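You operate a simulated robot arm through the tools that you are given. There is no shell and no other tool. Be economical: measure what you need, move in short steps, check, and stop when the job is done.

You are at the controls of a simulated robot arm. One attempt, no reset.

JOB
Blend the clamped bin for 3 turns and set it down again.
Fine: Set the turns dial, lift the bin to BLEND, start, and lower it on to the platform once it stands upright. The arm lifts no other bin; leave the rack's bins as they are.

Only the result counts: the job must be done as asked and must still hold three seconds after the hand-in. Knocking over, shifting, dropping, spilling or breaking anything else fails it.

ROBOT AND FRAMES
A 6-joint arm with a fingered hand, hanging from a carriage that runs on a rail from [0.009, -1.923] to [-0.003, 0.557] (x, y) and turns from -277 to 411 degrees about z. Base frame: it is fixed where the carriage stands at the start and does not move with it; the origin is on the floor, on the carriage's upright axis, x ahead of it, y to its left, z up. Readings come in m, degrees, newtons and seconds.
It reaches about 0.921 m from its shoulder. Its first joint turns from -166.0 to 166.0 degrees. Places, roughly: bin with the cream band [2.5, -2.75, 0.75]; bin with the grey band [0.75, -2.75, 0.75]; bin with the orange band [-0.5, -2.75, 0.75]; bin with the yellow band [-0.25, 1.25, 1]. Payload 4 kg.
The TCP is the grasp point between the finger pads, 0.029 m short of the fingertips. In the tool frame z runs along the fingers and y along their closing line. Largest opening 0.1 m; the body of the gripper starts 0.034 m behind the TCP. The gripper is a hand of 5 fingers: y runs from the thumb to the fingers, the wrist lies at [-0.015, -0.114, -0.189] in the tool frame, and closing takes about 1.5 s.
Orientation is that of the tool frame in the base frame, as a unit quaternion [x, y, z, w]. With the fingers straight down and the wrist toward the robot, the tool's x, y and z point along [0, 1, 0], [1, 0, 0] and [0, 0, -1] of the base frame.

CONTROLS
- The arm moves only by the tool step_arm. Its argument "moves" is a list of rows, each an object of numbers (a shift or turn left out is 0, a gripper value left out holds the last): "jaw": the opening in per cent of the stroke, from 0 (shut) to 100 (fully open); "tx", "ty", "tz": the shift along the tool's x, y, z in cm; "wx", "wy", "wz": the turn, a rotation vector about the tool's x, y, z in degrees. In form: [{"jaw": .., "tx": .., "ty": .., "tz": .., "wx": .., "wy": .., "wz": ..}, ...]. A call has 1 to 8 rows; each row shifts and turns the commanded pose from where the row before left it, along the tool's axes as they then stand. A row lasts 0.2 s, in which the tool goes at most 0.05 m and 8.6 degrees; a call with a longer step from one row to the next is refused whole, and so is a gripper value outside its range. A pose out of reach is approached as far as the arm can. The call stops where the force on the tool passes 40 N (or 10 N more than at its start, if that is more) or the arm is blocked; 0.2 s more then pass. The fingers move at their own pace (about 0.108 m/s each) and stop on an object; they squeeze with about 29 N. The grip force told is the motor's: it shows also when the fingers shut on nothing. Time passes only in rows, and 0.2 s behind the last, so rows that do not move let the fingers close. The reply holds the time, the measured pose of the TCP, the force on the tool along the base axes, the opening and the grip force, in the units named above and with some noise, with the torque about the TCP (base axes, N m) and any sound that the robot's microphone picked up.
- Cameras (640 x 400 px; columns grow to the right, rows downward): "scene" is now at [0.2394, 0.0548, 1.7656]; the picture's right is [0.92, -0.39, 0.00], its down [-0.32, -0.76, -0.57] and it looks along [0.22, 0.52, -0.82] (base axes); focal length 286 px, centre (320, 200). "wrist" rides on the gripper at [0.066, -0.086, -0.121] in the tool frame; the picture's right is [-0.76, 0.31, -0.58], its down [-0.59, -0.70, 0.40] and it looks along [-0.28, 0.64, 0.71] (tool axes); focal length 247 px, centre (320, 200). There is no depth. A picture from a camera that has moved, and an enlarged one, comes with that camera's place and axes in the base frame and with its lens. The place of the scene camera against the robot may be out by one fixed shift of up to 0.025 m in any direction.
- get_image(camera): a new picture of that camera. No time passes.
- lift_body(by): slides the trunk up (or, below 0, down) by that many m; the arm and the scene camera ride with it, the base frame stays. It gives what a move gives, with no picture.
- base_move(legs): drives the robot by 1 to 6 legs, each [ahead, left, turn to the left] in m, m and degrees, along the robot's own axes; the way and the turn of a leg run together, so that a leg with both is an arc; at most 1.5 m and 180 degrees a leg. The arm and the cameras ride along, it lands a little off, and it stops where it bumps. It keeps to its track: a leg is cut to what the track allows. It gives what a move gives.
- grasp_type(shape): the hand has 5 fingers and takes this shape, open, in about a second: jaw (thumb against the fingers, like two jaws); tri (thumb and two fingers); tip (a fingertip pinch); poke (one finger out to press); point (the index stretched); flat (the hand flat); cup (the hand cupped); fist (a fist). The gripper value then closes the fingers along that shape, each until it touches; the sizes above hold for jaw. It gives what a move gives, with no picture.
- head_to(pan, tilt): turns the head with the scene camera to pan (to the left, within 155 degrees either way) and tilt (down, from -29 to 69), counted from straight ahead of the robot. It gives what a move gives.
- close_up(camera, box): a new picture of the part [left, top, right, bottom] of that camera's present view, enlarged. No time passes.
- job_done(): hands the job in; it is judged then, once.

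Work in short steps. Places have to be worked out from the pictures, the camera data and where the tool is seen: move nearer, look again, correct. Check each grasp and each placing, and mend what went wrong. You have 120 turns and 82 pictures in all, those below and enlarged ones among them. Open the gripper and draw the arm clear of the work before you hand the job in, unless the task says otherwise; then end with one line.

The tools are called as name(argument=value, ...) on one line, values as JSON. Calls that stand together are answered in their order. step_arm: Moves the arm, as the interface text tells. Its arguments: {"type":"object","properties":{"moves":{"type":"array","items":{"type":"object","properties":{"jaw":{"type":"number"},"tx":{"type":"number"},"ty":{"type":"number"},"tz":{"type":"number"},"wx":{"type":"number"},"wy":{"type":"number"},"wz":{"type":"number"}}}}},"required":["moves"]} The other tools are called the same way: lift_body (by) slides the trunk up or down; grasp_type (shape) gives the hand a shape; base_move (legs) drives the base; head_to (pan, tilt) turns the head that bears the scene camera; get_image (camera) takes a picture; close_up (camera, box) takes an enlarged picture of a part of a camera's view; job_done () hands the job in.

At the start:

```text
time: 0.0
position: [0.319, 0.3611, 1.0005]
tcp_rot: [0.707, 0.708, -0.001, 0.0]
wrist_force: [0.6, 0.0, 0.5]
moment: [-0.02, 0.01, 0.02]
finger_gap: 0.0997
finger_force: 0.2
shape: jaw
trunk travel left (down, up): [-0.487, 0.113]
robot x, y, heading: [-0.0024, 0.0001, -0.1]
head pan, tilt: [67.0, 55.5]
```

scene: 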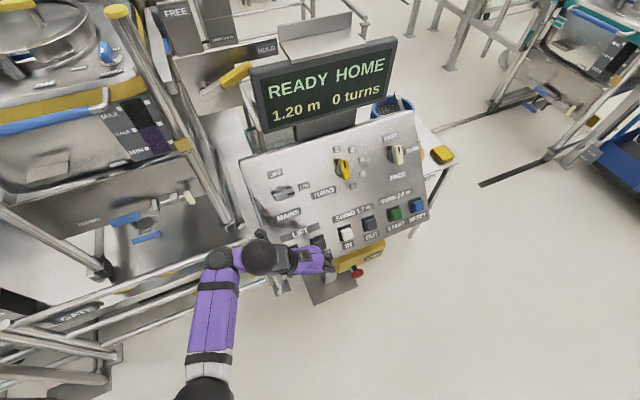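
wrist: 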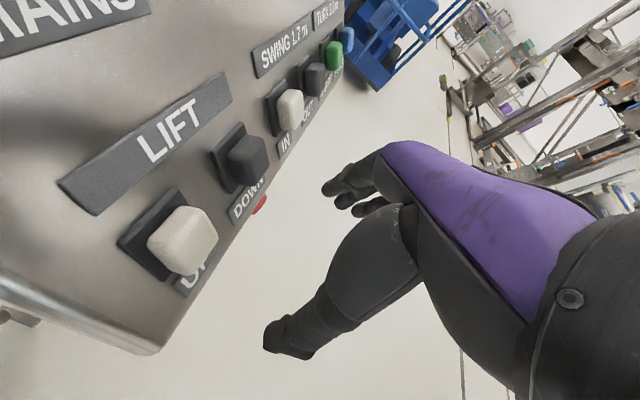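

The panel shows READY HOME at 1.20 m and 0 turns. I'll enlarge the panel and the surroundings to read the labels.

close_up(camera="scene", box=[230, 100, 470, 300])

close_up(camera="scene", box=[0, 0, 280, 200])

close_up(camera="scene", box=[0, 200, 280, 400])

```text
2.00 times, centred on (350, 200) of scene
camera zoom: at [0.2394, 0.0548, 1.7656], right [0.92, -0.39, 0.0], down [-0.32, -0.76, -0.57], along [0.22, 0.52, -0.82], focal length 573 px, centre (260, 200)
```

zoom: 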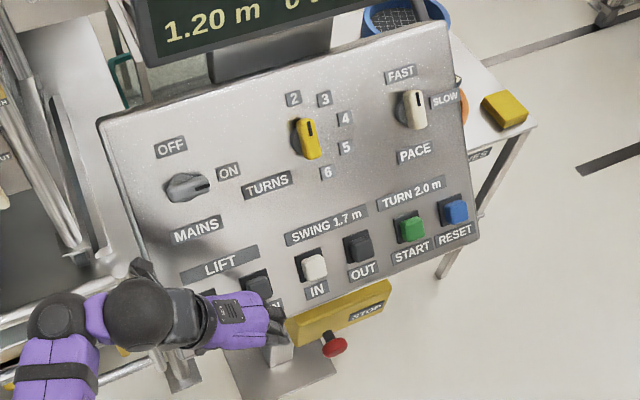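

```text
2.00 times, centred on (140, 100) of scene
camera zoom: at [0.2394, 0.0548, 1.7656], right [0.92, -0.39, 0.0], down [-0.32, -0.76, -0.57], along [0.22, 0.52, -0.82], focal length 573 px, centre (680, 400)
```

zoom: 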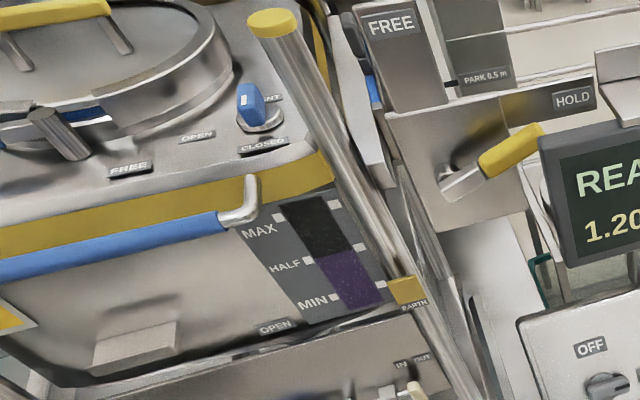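

```text
2.00 times, centred on (140, 300) of scene
camera zoom: at [0.2394, 0.0548, 1.7656], right [0.92, -0.39, 0.0], down [-0.32, -0.76, -0.57], along [0.22, 0.52, -0.82], focal length 573 px, centre (680, 0)
```

zoom: 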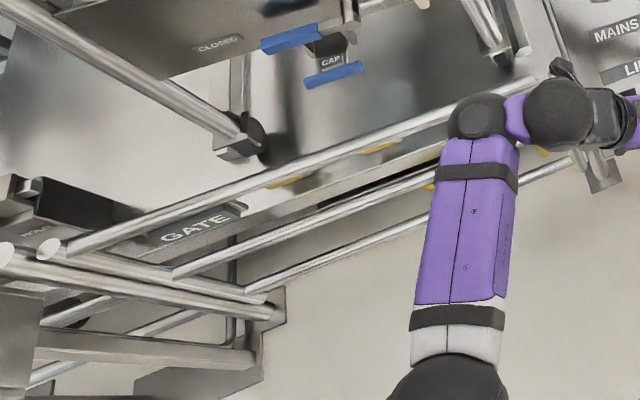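

The mains seem to be ON. I'll look at the bin, gate and lift mast by panning the head.

head_to(pan=100, tilt=30)

get_image(camera="scene")

head_to(pan=75, tilt=0)

get_image(camera="scene")

```text
time: 1.0
position: [0.3187, 0.3597, 1.0001]
tcp_rot: [0.707, 0.707, 0.0, 0.0]
wrist_force: [-0.3, 0.7, 0.2]
moment: [0.0, 0.01, 0.0]
finger_gap: 0.0999
finger_force: 0.0
shape: jaw
trunk travel left (down, up): [-0.487, 0.113]
robot x, y, heading: [0.0016, -0.0023, 0.1]
head pan, tilt: [100.0, 30.0]
```

```text
76 pictures are left
camera scene: at [0.1958, 0.078, 1.8022], right [0.98, 0.17, 0.0], down [0.09, -0.49, -0.87], along [-0.15, 0.85, -0.5], focal length 286 px, centre (320, 200)
```

scene: 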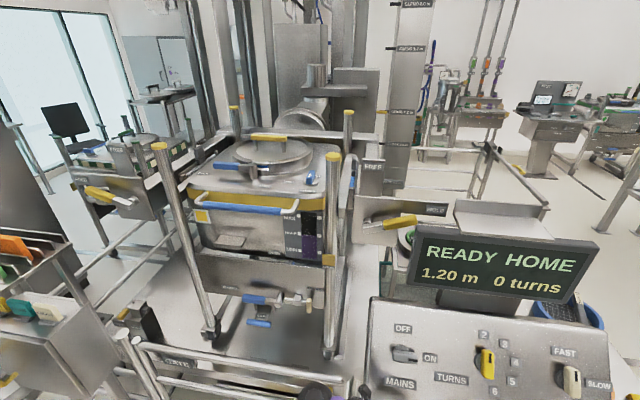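

```text
time: 1.9
position: [0.3181, 0.3597, 1.0003]
tcp_rot: [0.707, 0.707, 0.0, 0.0]
wrist_force: [-0.2, -0.9, 0.1]
moment: [0.0, -0.01, 0.01]
finger_gap: 0.0996
finger_force: 0.1
shape: jaw
trunk travel left (down, up): [-0.487, 0.113]
robot x, y, heading: [0.0007, 0.0002, -0.0]
head pan, tilt: [75.0, 0.0]
```

```text
75 pictures are left
camera scene: at [0.2346, 0.0759, 1.8505], right [0.97, -0.26, 0.0], down [0.0, 0.0, -1.0], along [0.26, 0.97, 0.0], focal length 286 px, centre (320, 200)
```

scene: 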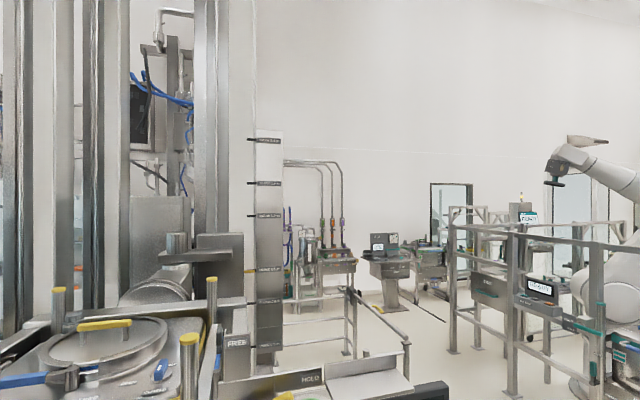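

Now I'll enlarge the mast markings, then the bin and gate.

close_up(camera="scene", box=[230, 120, 310, 370])

head_to(pan=105, tilt=40)

close_up(camera="scene", box=[160, 60, 400, 210])

close_up(camera="scene", box=[80, 210, 400, 400])

```text
1.60 times, centred on (270, 245) of scene
camera zoom: at [0.2346, 0.0759, 1.8505], right [0.97, -0.26, 0.0], down [0.0, 0.0, -1.0], along [0.26, 0.97, 0.0], focal length 458 px, centre (400, 128)
```

zoom: 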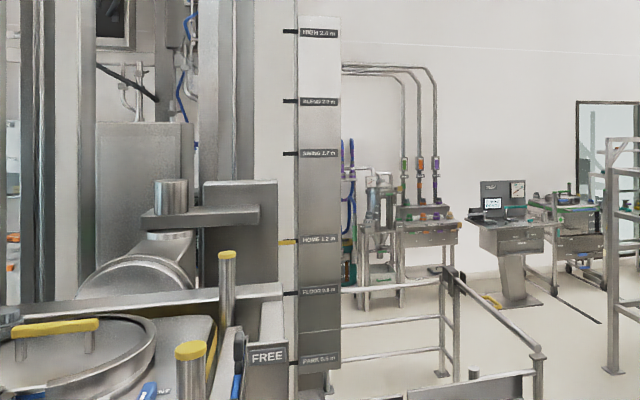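

```text
time: 3.0
position: [0.3186, 0.3598, 0.9999]
tcp_rot: [0.708, 0.707, 0.0, -0.001]
wrist_force: [-0.3, -0.1, -0.2]
moment: [-0.02, -0.02, -0.01]
finger_gap: 0.0998
finger_force: 0.1
shape: jaw
trunk travel left (down, up): [-0.487, 0.113]
robot x, y, heading: [0.0031, -0.0046, -0.1]
head pan, tilt: [105.0, 40.0]
```

```text
2.67 times, centred on (280, 135) of scene
camera zoom: at [0.1894, 0.0711, 1.787], right [0.97, 0.26, 0.0], down [0.17, -0.62, -0.77], along [-0.2, 0.74, -0.64], focal length 764 px, centre (427, 373)
```

zoom: 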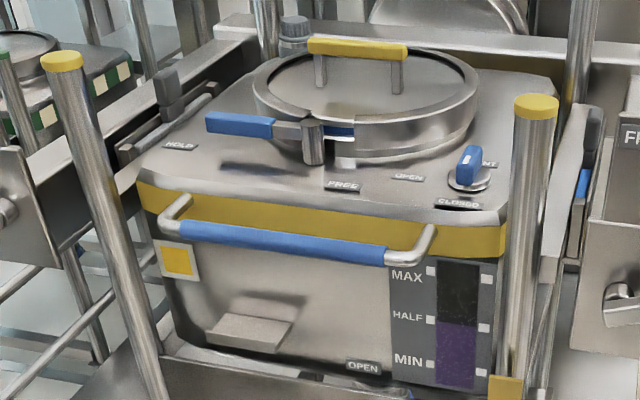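

```text
2.00 times, centred on (240, 305) of scene
camera zoom: at [0.1894, 0.0711, 1.787], right [0.97, 0.26, 0.0], down [0.17, -0.62, -0.77], along [-0.2, 0.74, -0.64], focal length 573 px, centre (480, -10)
```

zoom: 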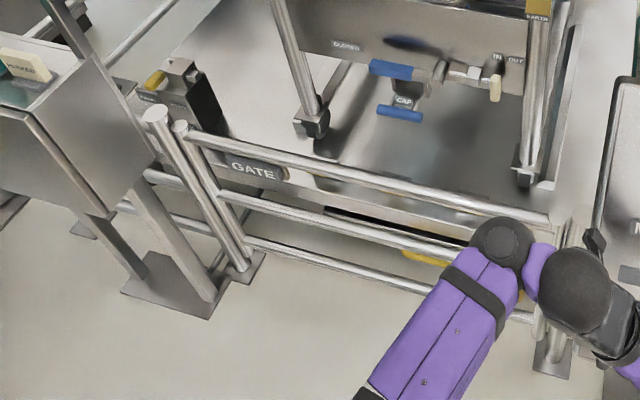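

I need the details: the gate latch, valve and pin, vent, and both clamp levers.

close_up(camera="scene", box=[100, 220, 180, 270])

close_up(camera="scene", box=[230, 190, 350, 270])

close_up(camera="scene", box=[300, 100, 380, 150])

close_up(camera="scene", box=[60, 60, 220, 160])

close_up(camera="scene", box=[370, 80, 630, 240])

```text
8.00 times, centred on (140, 245) of scene
camera zoom: at [0.1894, 0.0711, 1.787], right [0.97, 0.26, 0.0], down [0.17, -0.62, -0.77], along [-0.2, 0.74, -0.64], focal length 2291 px, centre (1760, -160)
```

zoom: 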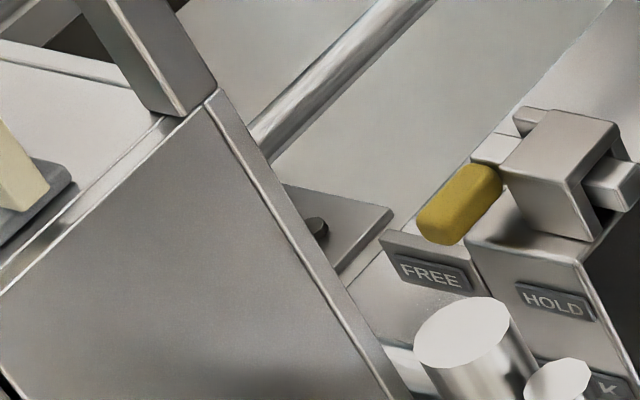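

```text
5.00 times, centred on (290, 230) of scene
camera zoom: at [0.1894, 0.0711, 1.787], right [0.97, 0.26, 0.0], down [0.17, -0.62, -0.77], along [-0.2, 0.74, -0.64], focal length 1432 px, centre (470, 50)
```

zoom: 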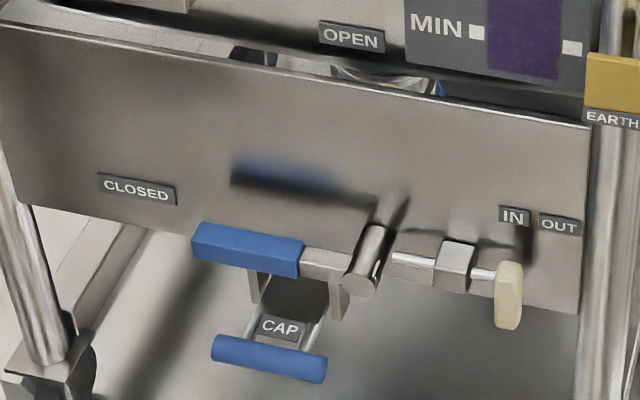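

```text
8.00 times, centred on (340, 125) of scene
camera zoom: at [0.1894, 0.0711, 1.787], right [0.97, 0.26, 0.0], down [0.17, -0.62, -0.77], along [-0.2, 0.74, -0.64], focal length 2291 px, centre (160, 800)
```

zoom: 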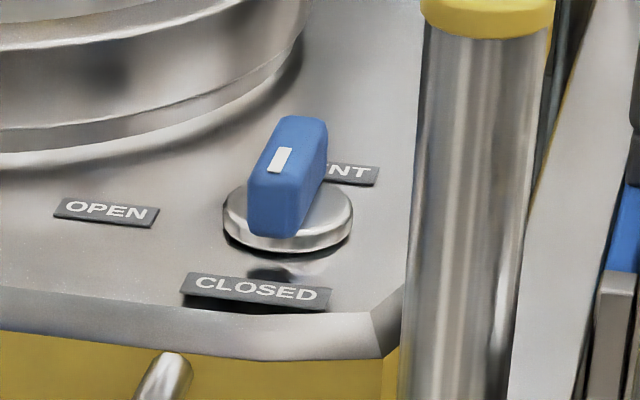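

```text
4.00 times, centred on (140, 110) of scene
camera zoom: at [0.1894, 0.0711, 1.787], right [0.97, 0.26, 0.0], down [0.17, -0.62, -0.77], along [-0.2, 0.74, -0.64], focal length 1146 px, centre (1040, 560)
```

zoom: 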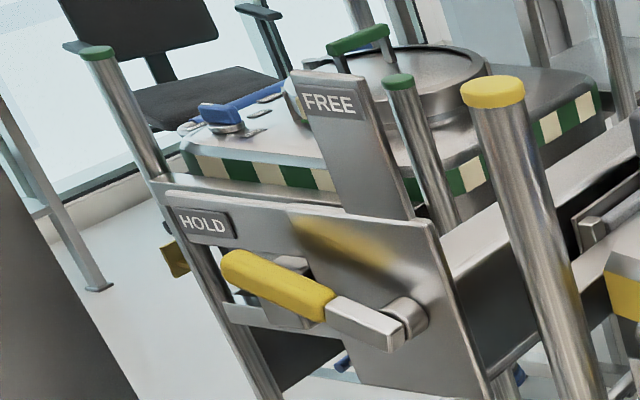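

```text
2.46 times, centred on (500, 160) of scene
camera zoom: at [0.1894, 0.0711, 1.787], right [0.97, 0.26, 0.0], down [0.17, -0.62, -0.77], along [-0.2, 0.74, -0.64], focal length 705 px, centre (-123, 298)
```

zoom: 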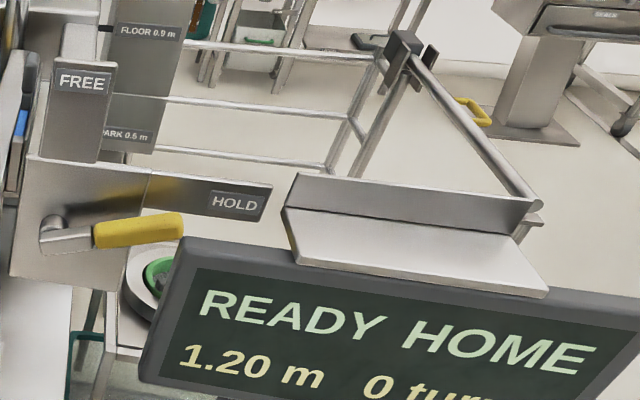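

Both clamps read HOLD, the vent and valve look closed, the cap is on and the pin is IN. I'll check the gate latch label and then look at the dials on the panel.

close_up(camera="scene", box=[140, 225, 236, 285])

head_to(pan=60, tilt=50)

get_image(camera="scene")

```text
6.67 times, centred on (188, 255) of scene
camera zoom: at [0.1894, 0.0711, 1.787], right [0.97, 0.26, 0.0], down [0.17, -0.62, -0.77], along [-0.2, 0.74, -0.64], focal length 1909 px, centre (1200, -167)
```

zoom: 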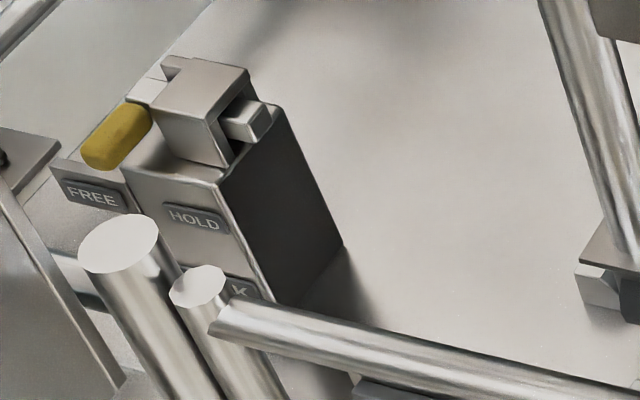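

```text
time: 4.1
position: [0.3196, 0.3599, 0.9994]
tcp_rot: [0.707, 0.707, -0.001, 0.0]
wrist_force: [0.6, -0.7, 0.4]
moment: [0.01, 0.02, 0.0]
finger_gap: 0.0998
finger_force: 0.1
shape: jaw
trunk travel left (down, up): [-0.487, 0.113]
robot x, y, heading: [0.0014, 0.0031, -0.2]
head pan, tilt: [60.0, 50.0]
```

```text
65 pictures are left
camera scene: at [0.2498, 0.0556, 1.7727], right [0.87, -0.5, 0.0], down [-0.38, -0.66, -0.64], along [0.32, 0.56, -0.77], focal length 286 px, centre (320, 200)
```

scene: 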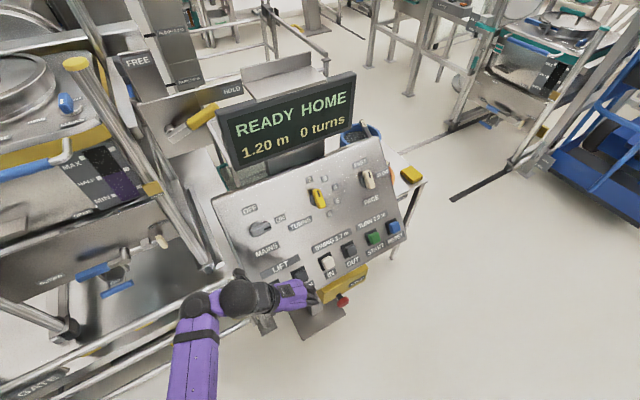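

The pointed dial and buttons fit a panel tilted roughly 38°, with the button row near y≈0.44, z≈0.92. I'll enlarge the dials to read their pointers.

close_up(camera="scene", box=[290, 160, 394, 225])

close_up(camera="scene", box=[220, 190, 316, 250])

```text
6.15 times, centred on (342, 192) of scene
camera zoom: at [0.2498, 0.0556, 1.7727], right [0.87, -0.5, 0.0], down [-0.38, -0.66, -0.64], along [0.32, 0.56, -0.77], focal length 1762 px, centre (185, 246)
```

zoom: 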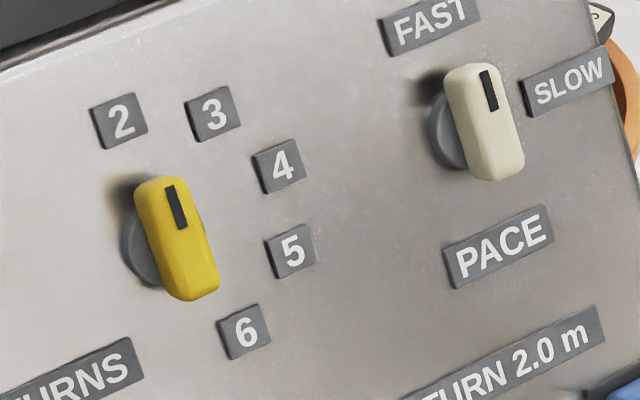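

```text
6.67 times, centred on (268, 220) of scene
camera zoom: at [0.2498, 0.0556, 1.7727], right [0.87, -0.5, 0.0], down [-0.38, -0.66, -0.64], along [0.32, 0.56, -0.77], focal length 1909 px, centre (667, 67)
```

zoom: 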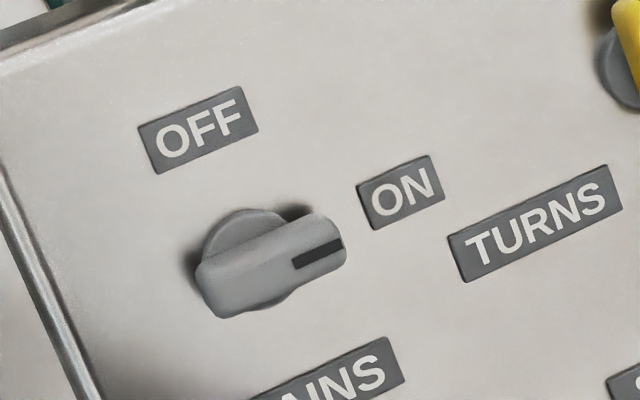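

Mains is ON, pace is at FAST, and the turns dial points to 2. I'll raise the hand and carry it above the turns dial, tilting it square to the panel.

step_arm(moves=[{"tz": -5}, {"tz": -5}, {"tz": -5}, {"ty": 4.6, "wy": 7.6}, {"ty": 4.6, "wy": 7.6}, {"ty": 4.6, "wy": 7.6}, {"ty": 4.6, "wy": 7.6}, {"ty": 4.6, "wy": 7.6}])

get_image(camera="wrist")

get_image(camera="scene")

```text
time: 5.9
position: [0.6128, 0.3789, 1.0514]
tcp_rot: [0.668, 0.668, 0.23, -0.231]
wrist_force: [-1.0, 0.1, -0.2]
moment: [0.03, -0.05, -0.04]
finger_gap: 0.1
finger_force: 0.1
shape: jaw
out of reach, approached as far as the arm can: row 1, 2, 3
trunk travel left (down, up): [-0.487, 0.113]
robot x, y, heading: [0.0004, -0.0003, 0.0]
head pan, tilt: [60.0, 50.0]
```

```text
62 pictures are left
camera wrist: at [0.529, 0.3563, 1.1873], right [0.31, -0.95, -0.01], down [-0.7, -0.22, -0.68], along [0.64, 0.22, -0.74], focal length 247 px, centre (320, 200)
```

wrist: 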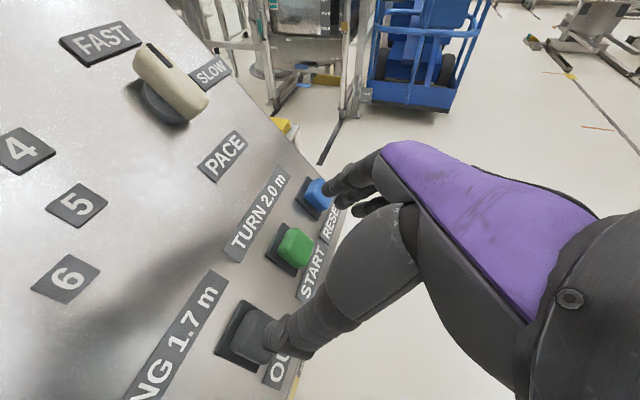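

```text
61 pictures are left
camera scene: at [0.2497, 0.0556, 1.7727], right [0.87, -0.5, 0.0], down [-0.38, -0.66, -0.64], along [0.32, 0.56, -0.77], focal length 286 px, centre (320, 200)
```

scene: 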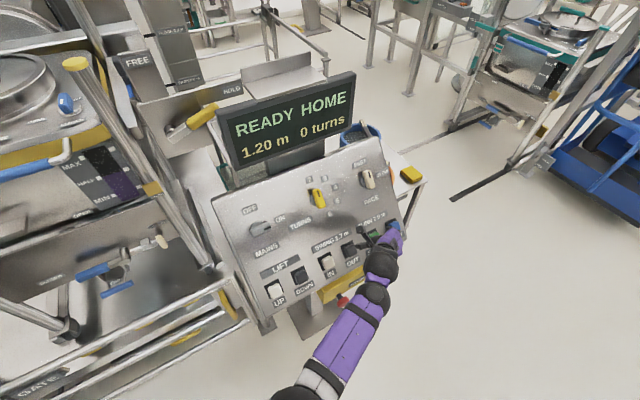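

From two wrist views and the scene view I get the panel tilt at about 50°, the turns dial base near (0.506, 0.576, 1.08), and START near (0.661, 0.435, 0.944). I'll tilt the hand another 12° and move to hover over the turns dial.

step_arm(moves=[{"wy": 6}, {"wy": 6}, {"tx": 3.75, "ty": -2.7, "tz": 0.2}, {"tx": 3.75, "ty": -2.7, "tz": 0.2}, {"tx": 3.75, "ty": -2.7, "tz": 0.2}, {"tx": 3.75, "ty": -2.7, "tz": 0.2}])

get_image(camera="wrist")

get_image(camera="scene")

```text
time: 7.3
position: [0.5045, 0.4813, 1.1624]
tcp_rot: [0.641, 0.641, 0.299, -0.3]
wrist_force: [0.9, 1.1, 0.0]
moment: [0.04, 0.04, 0.0]
finger_gap: 0.1
finger_force: 0.0
shape: jaw
trunk travel left (down, up): [-0.487, 0.113]
robot x, y, heading: [0.0001, 0.0012, 0.0]
head pan, tilt: [60.0, 50.0]
```

```text
60 pictures are left
camera wrist: at [0.4205, 0.4313, 1.2906], right [0.31, -0.93, -0.21], down [-0.7, -0.07, -0.71], along [0.64, 0.36, -0.68], focal length 247 px, centre (320, 200)
```

wrist: 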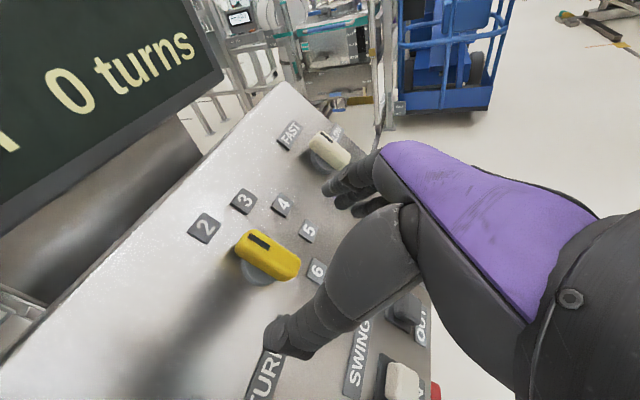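

```text
59 pictures are left
camera scene: at [0.25, 0.0555, 1.7727], right [0.87, -0.5, 0.0], down [-0.38, -0.66, -0.64], along [0.32, 0.56, -0.77], focal length 286 px, centre (320, 200)
```

scene: 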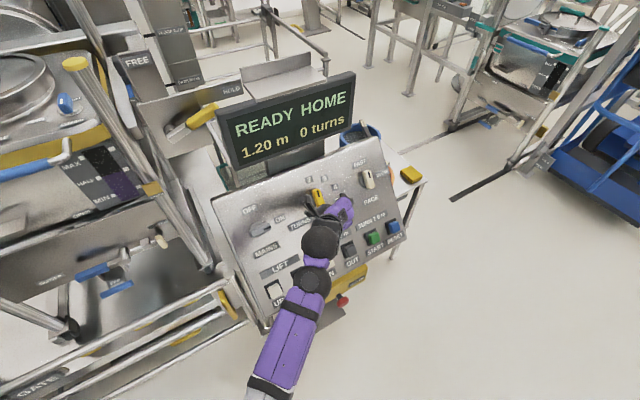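

The wrist view puts the dial at x≈0.511, standing upright on 2, directly in front of the hand. I'll descend about 8 cm with the jaws partly closed.

step_arm(moves=[{"jaw": 75, "ty": 0.3, "tz": 2.5}, {"ty": 0.3, "tz": 2.5}, {"tz": 2}, {"tz": 1.2}, {}])

get_image(camera="wrist")

```text
time: 8.5
position: [0.5129, 0.5456, 1.1104]
tcp_rot: [0.641, 0.641, 0.299, -0.299]
wrist_force: [-0.1, 0.1, 0.0]
moment: [-0.01, 0.01, -0.01]
finger_gap: 0.0751
finger_force: 0.1
shape: jaw
trunk travel left (down, up): [-0.487, 0.113]
robot x, y, heading: [0.0019, 0.001, -0.1]
head pan, tilt: [60.0, 50.0]
```

```text
58 pictures are left
camera wrist: at [0.4274, 0.4945, 1.2375], right [0.31, -0.93, -0.21], down [-0.7, -0.07, -0.71], along [0.64, 0.36, -0.68], focal length 247 px, centre (320, 200)
```

wrist: 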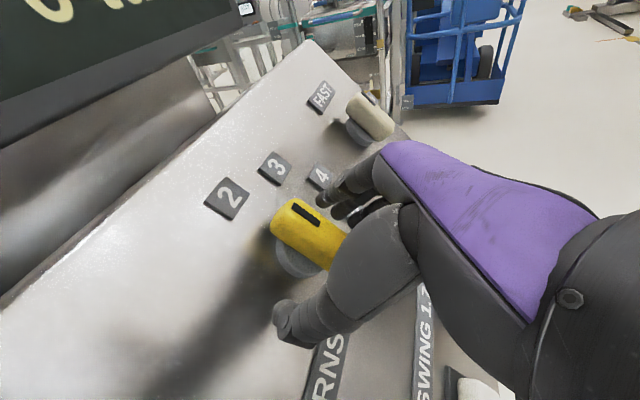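

The dial sits between thumb and fingers, perhaps 0.5 cm up-panel of centre. I'll nudge that way and close.

step_arm(moves=[{"tx": 0.5}, {"jaw": 0}, {}, {}, {}, {}, {}])

get_image(camera="wrist")

```text
time: 10.1
position: [0.5113, 0.5475, 1.1124]
tcp_rot: [0.64, 0.641, 0.299, -0.299]
wrist_force: [1.0, -2.2, 3.2]
moment: [0.01, 0.17, 0.15]
finger_gap: 0.0219
finger_force: 29.4
shape: jaw
trunk travel left (down, up): [-0.487, 0.113]
robot x, y, heading: [-0.0002, 0.0007, -0.0]
head pan, tilt: [60.0, 50.0]
```

```text
57 pictures are left
camera wrist: at [0.4281, 0.4971, 1.2413], right [0.31, -0.93, -0.21], down [-0.7, -0.07, -0.71], along [0.64, 0.36, -0.68], focal length 247 px, centre (320, 200)
```

wrist: 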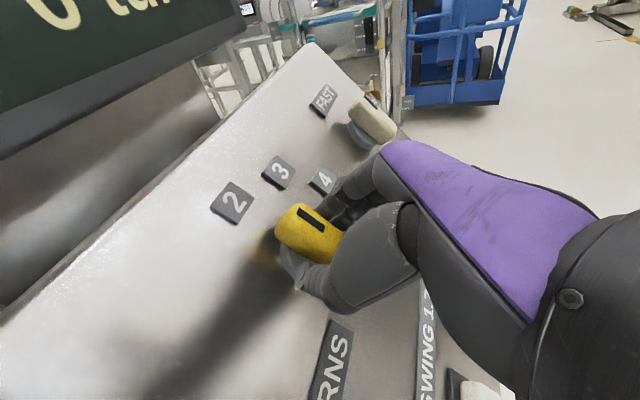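

The dial is gripped (2.2 cm). Labels 2 and 3 lie about 40° apart, so I'll turn it clockwise (positive about tool z) by 40°.

step_arm(moves=[{"wz": 8}, {"wz": 8}, {"wz": 8}, {"wz": 8}, {"wz": 8}, {}])

get_image(camera="wrist")

close_up(camera="scene", box=[270, 160, 374, 225])

```text
time: 11.5
position: [0.5136, 0.5486, 1.1152]
tcp_rot: [0.821, 0.382, 0.18, -0.383]
wrist_force: [9.7, 3.5, 2.7]
moment: [0.09, -0.16, -0.07]
finger_gap: 0.0213
finger_force: 29.0
shape: jaw
trunk travel left (down, up): [-0.487, 0.113]
robot x, y, heading: [-0.0005, -0.0012, 0.4]
head pan, tilt: [60.0, 50.0]
```

```text
56 pictures are left
camera wrist: at [0.4921, 0.5234, 1.2731], right [-0.25, -0.94, -0.23], down [-0.92, 0.31, -0.26], along [0.31, 0.14, -0.94], focal length 247 px, centre (320, 200)
```

wrist: 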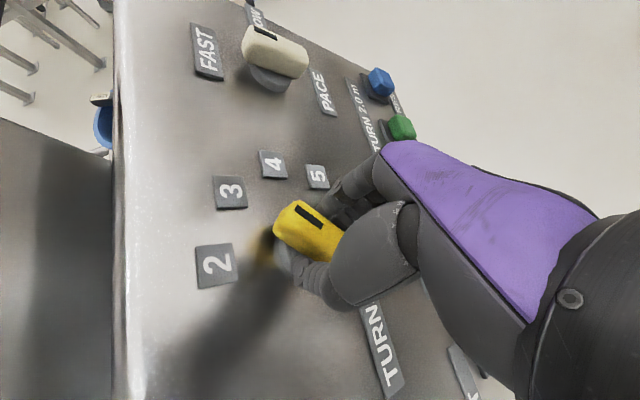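

```text
6.15 times, centred on (322, 192) of scene
camera zoom: at [0.2506, 0.0558, 1.7731], right [0.87, -0.5, 0.0], down [-0.38, -0.66, -0.64], along [0.32, 0.56, -0.77], focal length 1762 px, centre (308, 246)
```

zoom: 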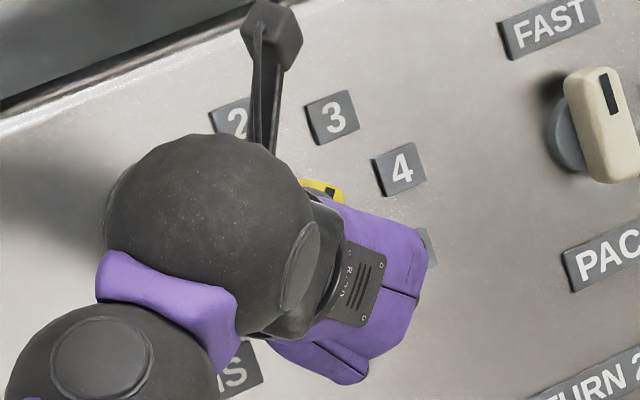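

The pointer seems to aim at 3. I'll open, back off along the tool, and check.

step_arm(moves=[{"jaw": 75}, {}, {}, {}, {"tz": -3}, {"tz": -4}, {"tz": -4}])

get_image(camera="wrist")

```text
time: 13.1
position: [0.5108, 0.4637, 1.184]
tcp_rot: [0.821, 0.384, 0.177, -0.383]
wrist_force: [0.1, 0.3, -0.2]
moment: [-0.05, 0.0, -0.02]
finger_gap: 0.0749
finger_force: 0.0
shape: jaw
trunk travel left (down, up): [-0.487, 0.113]
robot x, y, heading: [-0.0009, -0.002, 0.2]
head pan, tilt: [60.0, 50.0]
```

```text
54 pictures are left
camera wrist: at [0.4886, 0.4391, 1.3421], right [-0.25, -0.94, -0.22], down [-0.92, 0.31, -0.26], along [0.31, 0.14, -0.94], focal length 247 px, centre (320, 200)
```

wrist: 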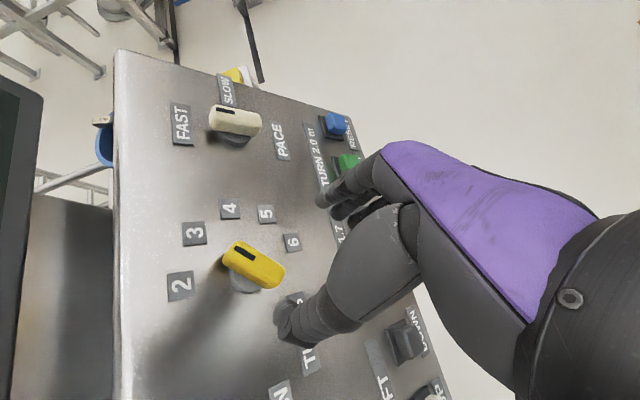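

The dial looks to be at 3. I'll rotate the hand back, retreat a little and zoom in on the dial to confirm.

step_arm(moves=[{"wz": -8, "ty": -2}, {"wz": -8, "ty": -2}, {"wz": -8, "ty": -2}, {"wz": -8, "ty": -2}, {"wz": -8, "ty": -2}])

close_up(camera="scene", box=[270, 160, 374, 225])

get_image(camera="wrist")

```text
time: 14.3
position: [0.4222, 0.4883, 1.2146]
tcp_rot: [0.64, 0.642, 0.299, -0.298]
wrist_force: [0.6, 0.0, 0.1]
moment: [0.02, 0.01, 0.01]
finger_gap: 0.0745
finger_force: 0.0
shape: jaw
trunk travel left (down, up): [-0.487, 0.113]
robot x, y, heading: [-0.0049, -0.0017, -0.0]
head pan, tilt: [60.0, 50.0]
```

```text
6.15 times, centred on (322, 192) of scene
camera zoom: at [0.25, 0.0556, 1.7728], right [0.87, -0.5, 0.0], down [-0.38, -0.66, -0.64], along [0.32, 0.56, -0.77], focal length 1762 px, centre (308, 246)
```

zoom: 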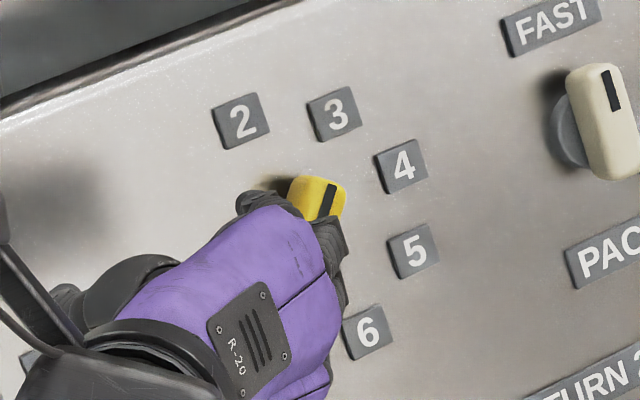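

```text
52 pictures are left
camera wrist: at [0.3377, 0.4384, 1.3425], right [0.31, -0.93, -0.21], down [-0.7, -0.07, -0.71], along [0.64, 0.37, -0.67], focal length 247 px, centre (320, 200)
```

wrist: 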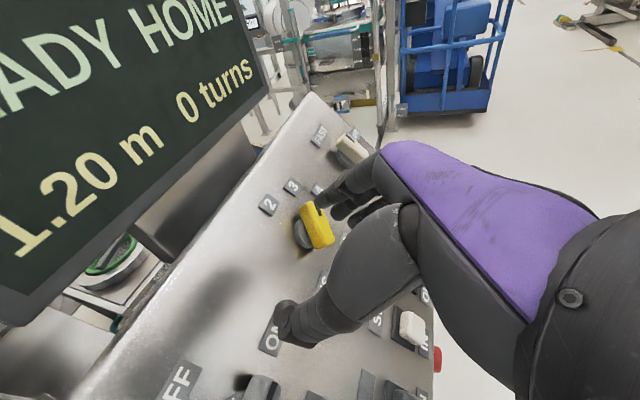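

The dial points at 3. Next I'll take the poke shape and move over the LIFT UP button, near (0.29, 0.436, 0.945).

step_arm(moves=[{"tx": -4, "ty": -2.2}, {"tx": -4, "ty": -2.2}, {"tx": -4, "ty": -2.2}, {"tx": -4, "ty": -2.2}, {"tx": -4, "ty": -2.2}, {"tx": -4, "ty": -2.2}])

grasp_type(shape="poke")

get_image(camera="wrist")

get_image(camera="scene")

```text
time: 15.7
position: [0.2892, 0.3332, 1.0308]
tcp_rot: [0.64, 0.64, 0.3, -0.3]
wrist_force: [0.1, 0.4, 0.5]
moment: [-0.06, 0.01, 0.0]
finger_gap: 0.0747
finger_force: 0.1
shape: jaw
trunk travel left (down, up): [-0.487, 0.113]
robot x, y, heading: [0.0004, 0.0038, -0.1]
head pan, tilt: [60.0, 50.0]
```

```text
time: 16.6
position: [0.2899, 0.3339, 1.0312]
tcp_rot: [0.64, 0.641, 0.299, -0.298]
wrist_force: [0.1, 0.3, 0.0]
moment: [-0.02, 0.01, 0.0]
finger_gap: 0.0
finger_force: 0.0
shape: poke
trunk travel left (down, up): [-0.487, 0.113]
robot x, y, heading: [-0.0006, -0.0031, 0.1]
head pan, tilt: [60.0, 50.0]
```

```text
51 pictures are left
camera wrist: at [0.2059, 0.284, 1.1592], right [0.31, -0.93, -0.21], down [-0.7, -0.07, -0.71], along [0.64, 0.36, -0.68], focal length 247 px, centre (320, 200)
```

wrist: 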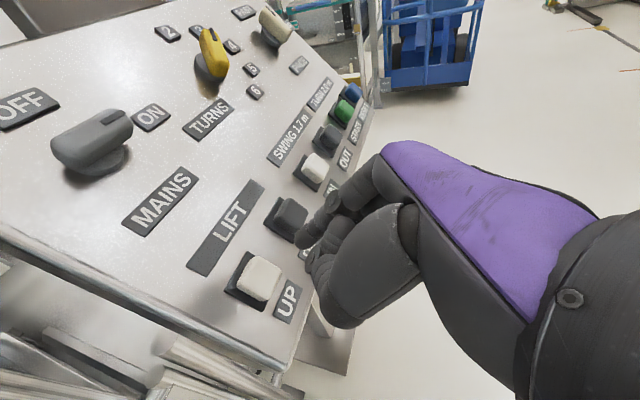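

```text
50 pictures are left
camera scene: at [0.2499, 0.0556, 1.7727], right [0.87, -0.5, 0.0], down [-0.38, -0.66, -0.64], along [0.32, 0.56, -0.77], focal length 286 px, centre (320, 200)
```

scene: 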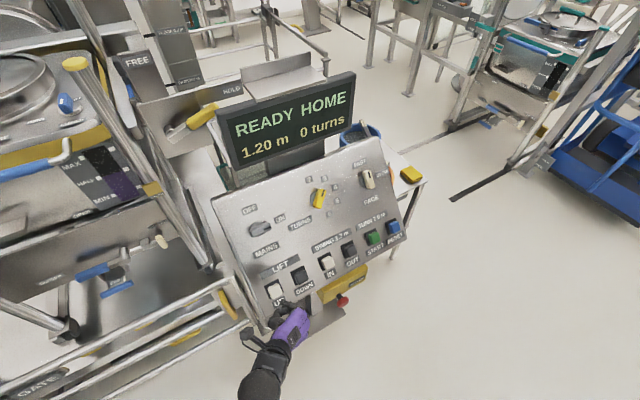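

I'll zoom on the fingertip to locate it, and on the dial to confirm.

close_up(camera="wrist", box=[220, 160, 380, 340])

close_up(camera="scene", box=[270, 160, 374, 225])

close_up(camera="scene", box=[240, 270, 340, 335])

```text
2.22 times, centred on (300, 250) of wrist
camera zoom: at [0.2059, 0.284, 1.1592], right [0.31, -0.93, -0.21], down [-0.7, -0.07, -0.71], along [0.64, 0.36, -0.68], focal length 549 px, centre (364, 89)
```

zoom: 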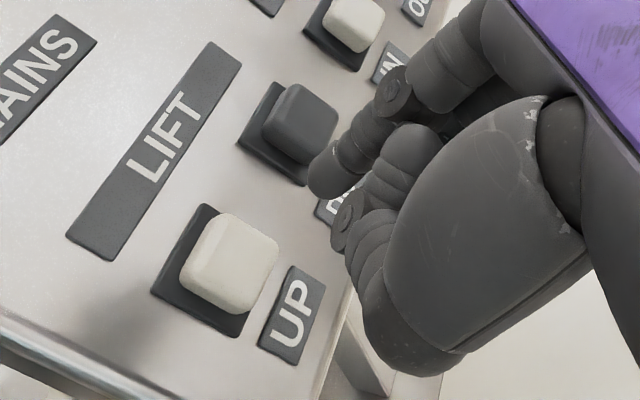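

```text
6.15 times, centred on (322, 192) of scene
camera zoom: at [0.2499, 0.0556, 1.7727], right [0.87, -0.5, 0.0], down [-0.38, -0.66, -0.64], along [0.32, 0.56, -0.77], focal length 1762 px, centre (308, 246)
```

zoom: 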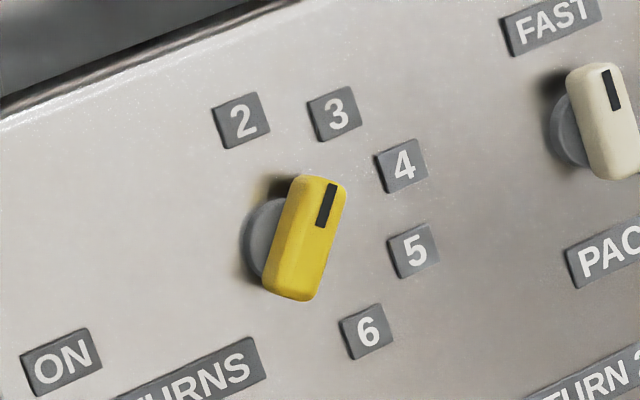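

```text
6.15 times, centred on (290, 302) of scene
camera zoom: at [0.2499, 0.0556, 1.7727], right [0.87, -0.5, 0.0], down [-0.38, -0.66, -0.64], along [0.32, 0.56, -0.77], focal length 1762 px, centre (505, -431)
```

zoom: 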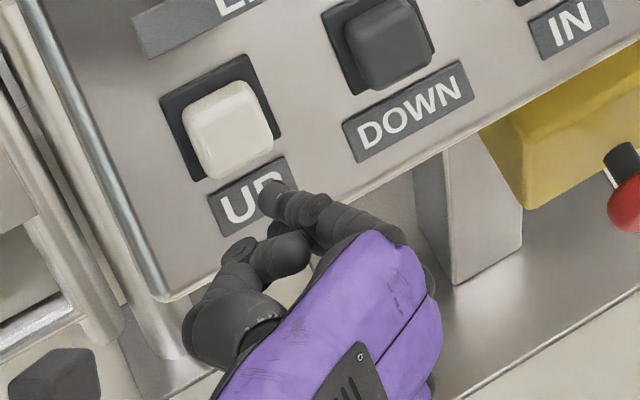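

The dial is confirmed at 3. The fingertip is about 10.7 cm in front of the UP button and 1.7 cm up-panel of it, so I'll align, approach 9 cm and look.

step_arm(moves=[{"tx": -1.7, "ty": 0.2, "tz": 2}, {"tz": 3.5}, {"tz": 3.5}])

close_up(camera="wrist", box=[220, 160, 380, 340])

close_up(camera="scene", box=[240, 270, 340, 335])

```text
time: 17.4
position: [0.2925, 0.392, 0.9593]
tcp_rot: [0.641, 0.641, 0.298, -0.299]
wrist_force: [0.1, 0.3, -0.3]
moment: [0.05, 0.02, 0.02]
finger_gap: 0.0
finger_force: 0.0
shape: poke
trunk travel left (down, up): [-0.487, 0.113]
robot x, y, heading: [0.0012, -0.0007, -0.0]
head pan, tilt: [60.0, 50.0]
```

```text
2.22 times, centred on (300, 250) of wrist
camera zoom: at [0.2081, 0.3424, 1.0876], right [0.31, -0.93, -0.21], down [-0.7, -0.07, -0.71], along [0.64, 0.36, -0.67], focal length 549 px, centre (364, 89)
```

zoom: 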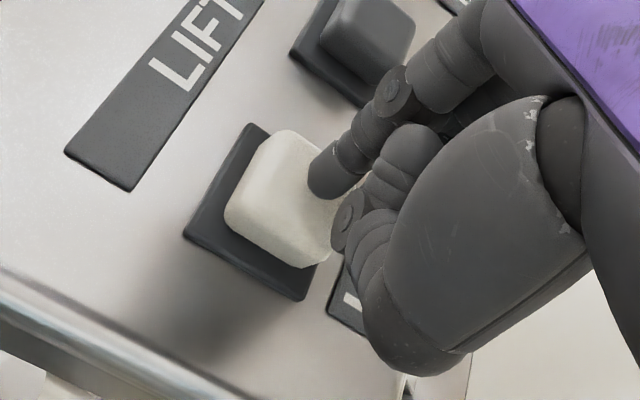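

```text
6.15 times, centred on (290, 302) of scene
camera zoom: at [0.2499, 0.0555, 1.7728], right [0.87, -0.5, 0.0], down [-0.38, -0.66, -0.64], along [0.32, 0.56, -0.77], focal length 1762 px, centre (505, -431)
```

zoom: 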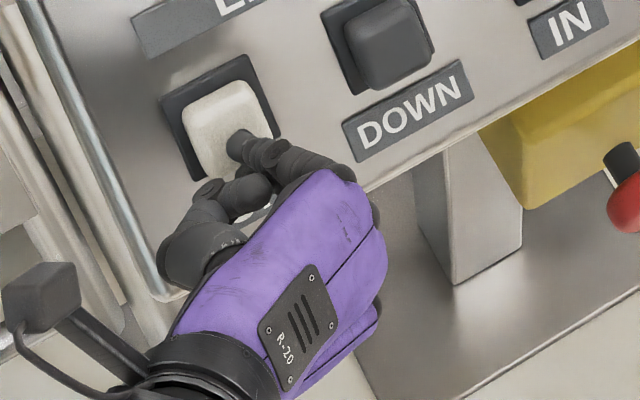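

The fingertip is in front of the UP button. I'll press on in small steps and watch the force.

step_arm(moves=[{"tz": 1.2}, {"tz": 0.5}, {"tz": 0.4}])

get_image(camera="scene")

```text
time: 18.3
position: [0.3013, 0.4033, 0.9507]
tcp_rot: [0.644, 0.636, 0.307, -0.295]
wrist_force: [0.7, -19.8, 16.2]
moment: [-0.22, 0.57, 0.73]
finger_gap: 0.0001
finger_force: 0.0
shape: poke
trunk travel left (down, up): [-0.487, 0.113]
robot x, y, heading: [-0.0019, 0.0007, -0.2]
head pan, tilt: [60.0, 50.0]
heard: click
stopped in row 3: the force on the tool passed its limit at 44 N (the readings are from after the stop); the commanded pose is now the measured one
```

```text
44 pictures are left
camera scene: at [0.2505, 0.053, 1.7728], right [0.86, -0.5, 0.0], down [-0.38, -0.66, -0.64], along [0.32, 0.55, -0.77], focal length 286 px, centre (320, 200)
```

scene: 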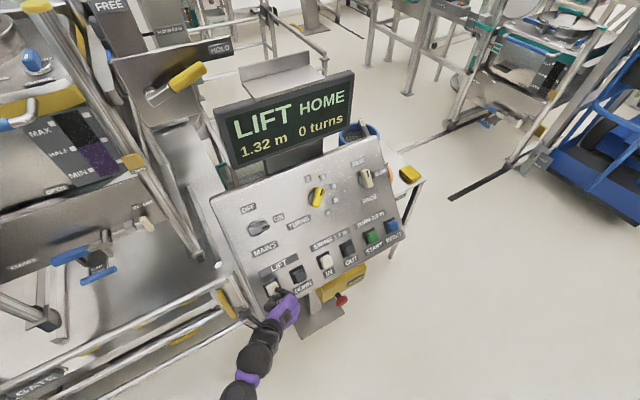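

The lift is rising: 1.32 m. I'll hold briefly and measure its speed.

step_arm(moves=[{}])

close_up(camera="scene", box=[200, 60, 380, 170])

```text
time: 18.7
position: [0.2992, 0.4026, 0.9502]
tcp_rot: [0.644, 0.636, 0.306, -0.295]
wrist_force: [4.3, -22.1, 18.7]
moment: [-0.32, 0.8, 1.0]
finger_gap: 0.0
finger_force: 0.1
shape: poke
trunk travel left (down, up): [-0.487, 0.113]
robot x, y, heading: [0.0017, -0.0026, -0.2]
head pan, tilt: [60.0, 50.0]
```

```text
3.56 times, centred on (290, 115) of scene
camera zoom: at [0.2504, 0.0528, 1.7729], right [0.87, -0.5, 0.0], down [-0.38, -0.67, -0.64], along [0.32, 0.55, -0.77], focal length 1018 px, centre (427, 502)
```

zoom: 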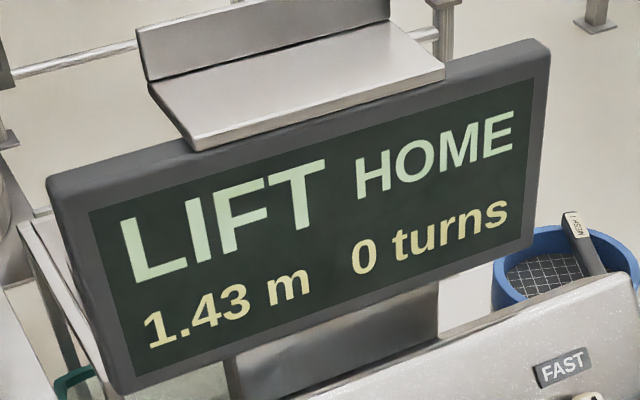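

It rises about 0.28 m/s. I'll hold about 1.2 s more and check again.

step_arm(moves=[{}, {}, {}, {}, {}])

close_up(camera="scene", box=[200, 60, 380, 170])

```text
time: 19.6
position: [0.2995, 0.401, 0.9493]
tcp_rot: [0.646, 0.635, 0.306, -0.294]
wrist_force: [-1.3, -21.7, 15.1]
moment: [-0.28, 0.14, 0.17]
finger_gap: 0.0001
finger_force: 0.1
shape: poke
trunk travel left (down, up): [-0.487, 0.113]
robot x, y, heading: [0.0004, -0.0, -0.0]
head pan, tilt: [60.0, 50.0]
stopped in row 4: the force on the tool passed its limit at 64 N (the readings are from after the stop); the commanded pose is now the measured one
```

```text
3.56 times, centred on (290, 115) of scene
camera zoom: at [0.2502, 0.053, 1.7723], right [0.87, -0.5, 0.0], down [-0.38, -0.66, -0.64], along [0.32, 0.55, -0.77], focal length 1018 px, centre (427, 502)
```

zoom: 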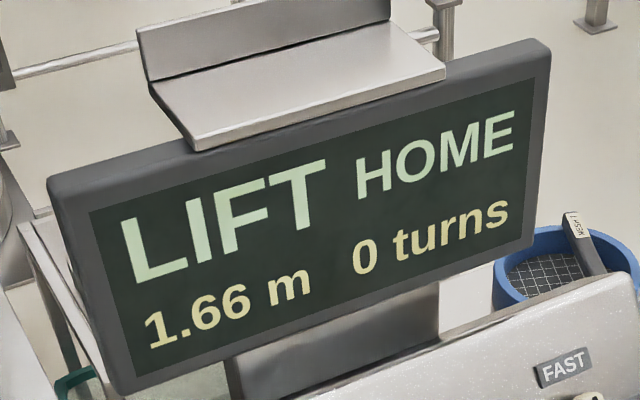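

A force spike stopped that call; I'll check that nothing is touching the arm.

get_image(camera="scene")

```text
41 pictures are left
camera scene: at [0.2502, 0.053, 1.7723], right [0.87, -0.5, 0.0], down [-0.38, -0.66, -0.64], along [0.32, 0.55, -0.77], focal length 286 px, centre (320, 200)
```

scene: 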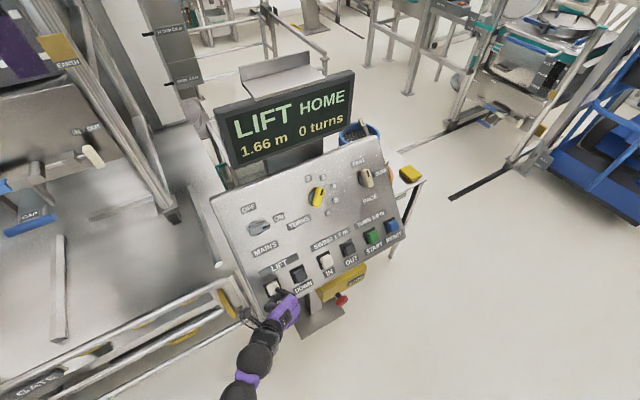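

Nothing is in contact with the arm or the bin. I'll hold about 0.8 s more.

step_arm(moves=[{}, {}, {}])

close_up(camera="scene", box=[200, 60, 380, 170])

```text
time: 20.4
position: [0.3003, 0.401, 0.9484]
tcp_rot: [0.645, 0.636, 0.305, -0.294]
wrist_force: [3.2, -26.2, 15.1]
moment: [-0.34, 0.03, 0.09]
finger_gap: 0.0
finger_force: 0.0
shape: poke
trunk travel left (down, up): [-0.487, 0.113]
robot x, y, heading: [0.0031, 0.0022, -0.2]
head pan, tilt: [60.0, 50.0]
```

```text
3.56 times, centred on (290, 115) of scene
camera zoom: at [0.2504, 0.0531, 1.7727], right [0.87, -0.5, 0.0], down [-0.38, -0.67, -0.64], along [0.32, 0.55, -0.77], focal length 1018 px, centre (427, 502)
```

zoom: 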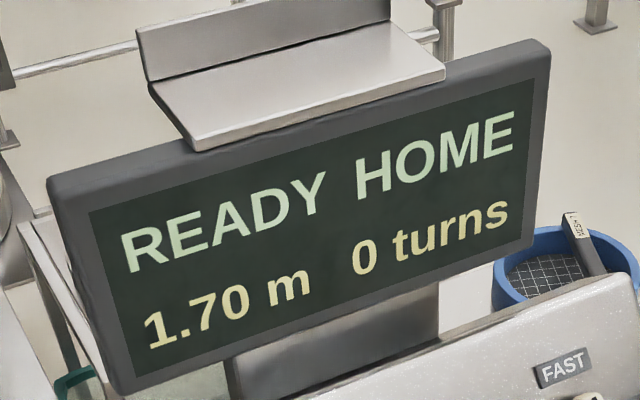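

The lift stops at each station: it's now at 1.70 m (SWING). I'll release and press UP again to go on to BLEND.

step_arm(moves=[{"tz": -1.5}, {"tz": -0.7}, {"tz": 1}, {"tz": 0.7}, {"tz": 0.4}])

get_image(camera="scene")

```text
time: 21.6
position: [0.2998, 0.4037, 0.9525]
tcp_rot: [0.644, 0.635, 0.308, -0.295]
wrist_force: [1.3, -19.9, 24.0]
moment: [-0.21, 0.05, 0.04]
finger_gap: 0.0001
finger_force: 0.1
shape: poke
trunk travel left (down, up): [-0.487, 0.113]
robot x, y, heading: [0.0003, -0.0013, 0.1]
head pan, tilt: [60.0, 50.0]
heard: click
```

```text
39 pictures are left
camera scene: at [0.2504, 0.0534, 1.7733], right [0.87, -0.5, 0.0], down [-0.38, -0.66, -0.64], along [0.32, 0.55, -0.77], focal length 286 px, centre (320, 200)
```

scene: 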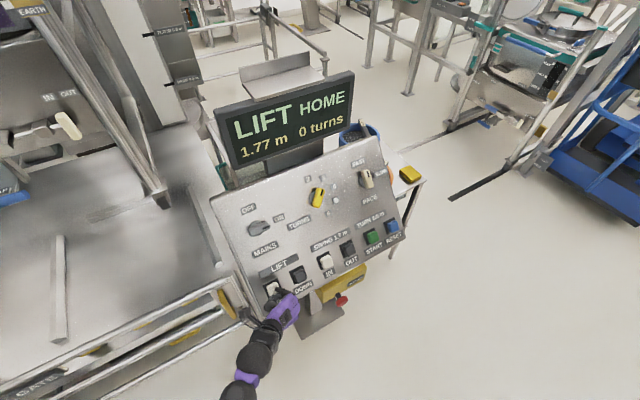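

It is rising again at 1.77 m. I'll hold until it reaches the next station.

step_arm(moves=[{}, {}, {}, {}, {}])

get_image(camera="scene")

```text
time: 22.8
position: [0.3001, 0.4036, 0.9511]
tcp_rot: [0.644, 0.637, 0.305, -0.294]
wrist_force: [5.8, -22.8, 26.5]
moment: [-0.13, -0.04, 0.04]
finger_gap: 0.0002
finger_force: 0.1
shape: poke
trunk travel left (down, up): [-0.487, 0.113]
robot x, y, heading: [0.0022, -0.0012, 0.2]
head pan, tilt: [60.0, 50.0]
```

```text
38 pictures are left
camera scene: at [0.2508, 0.0537, 1.773], right [0.87, -0.5, 0.0], down [-0.38, -0.66, -0.64], along [0.32, 0.55, -0.77], focal length 286 px, centre (320, 200)
```

scene: 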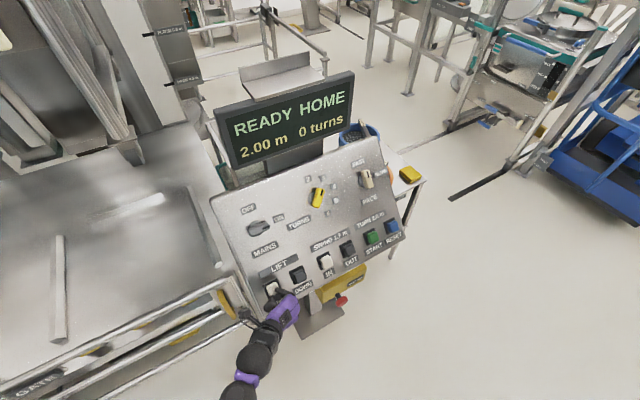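

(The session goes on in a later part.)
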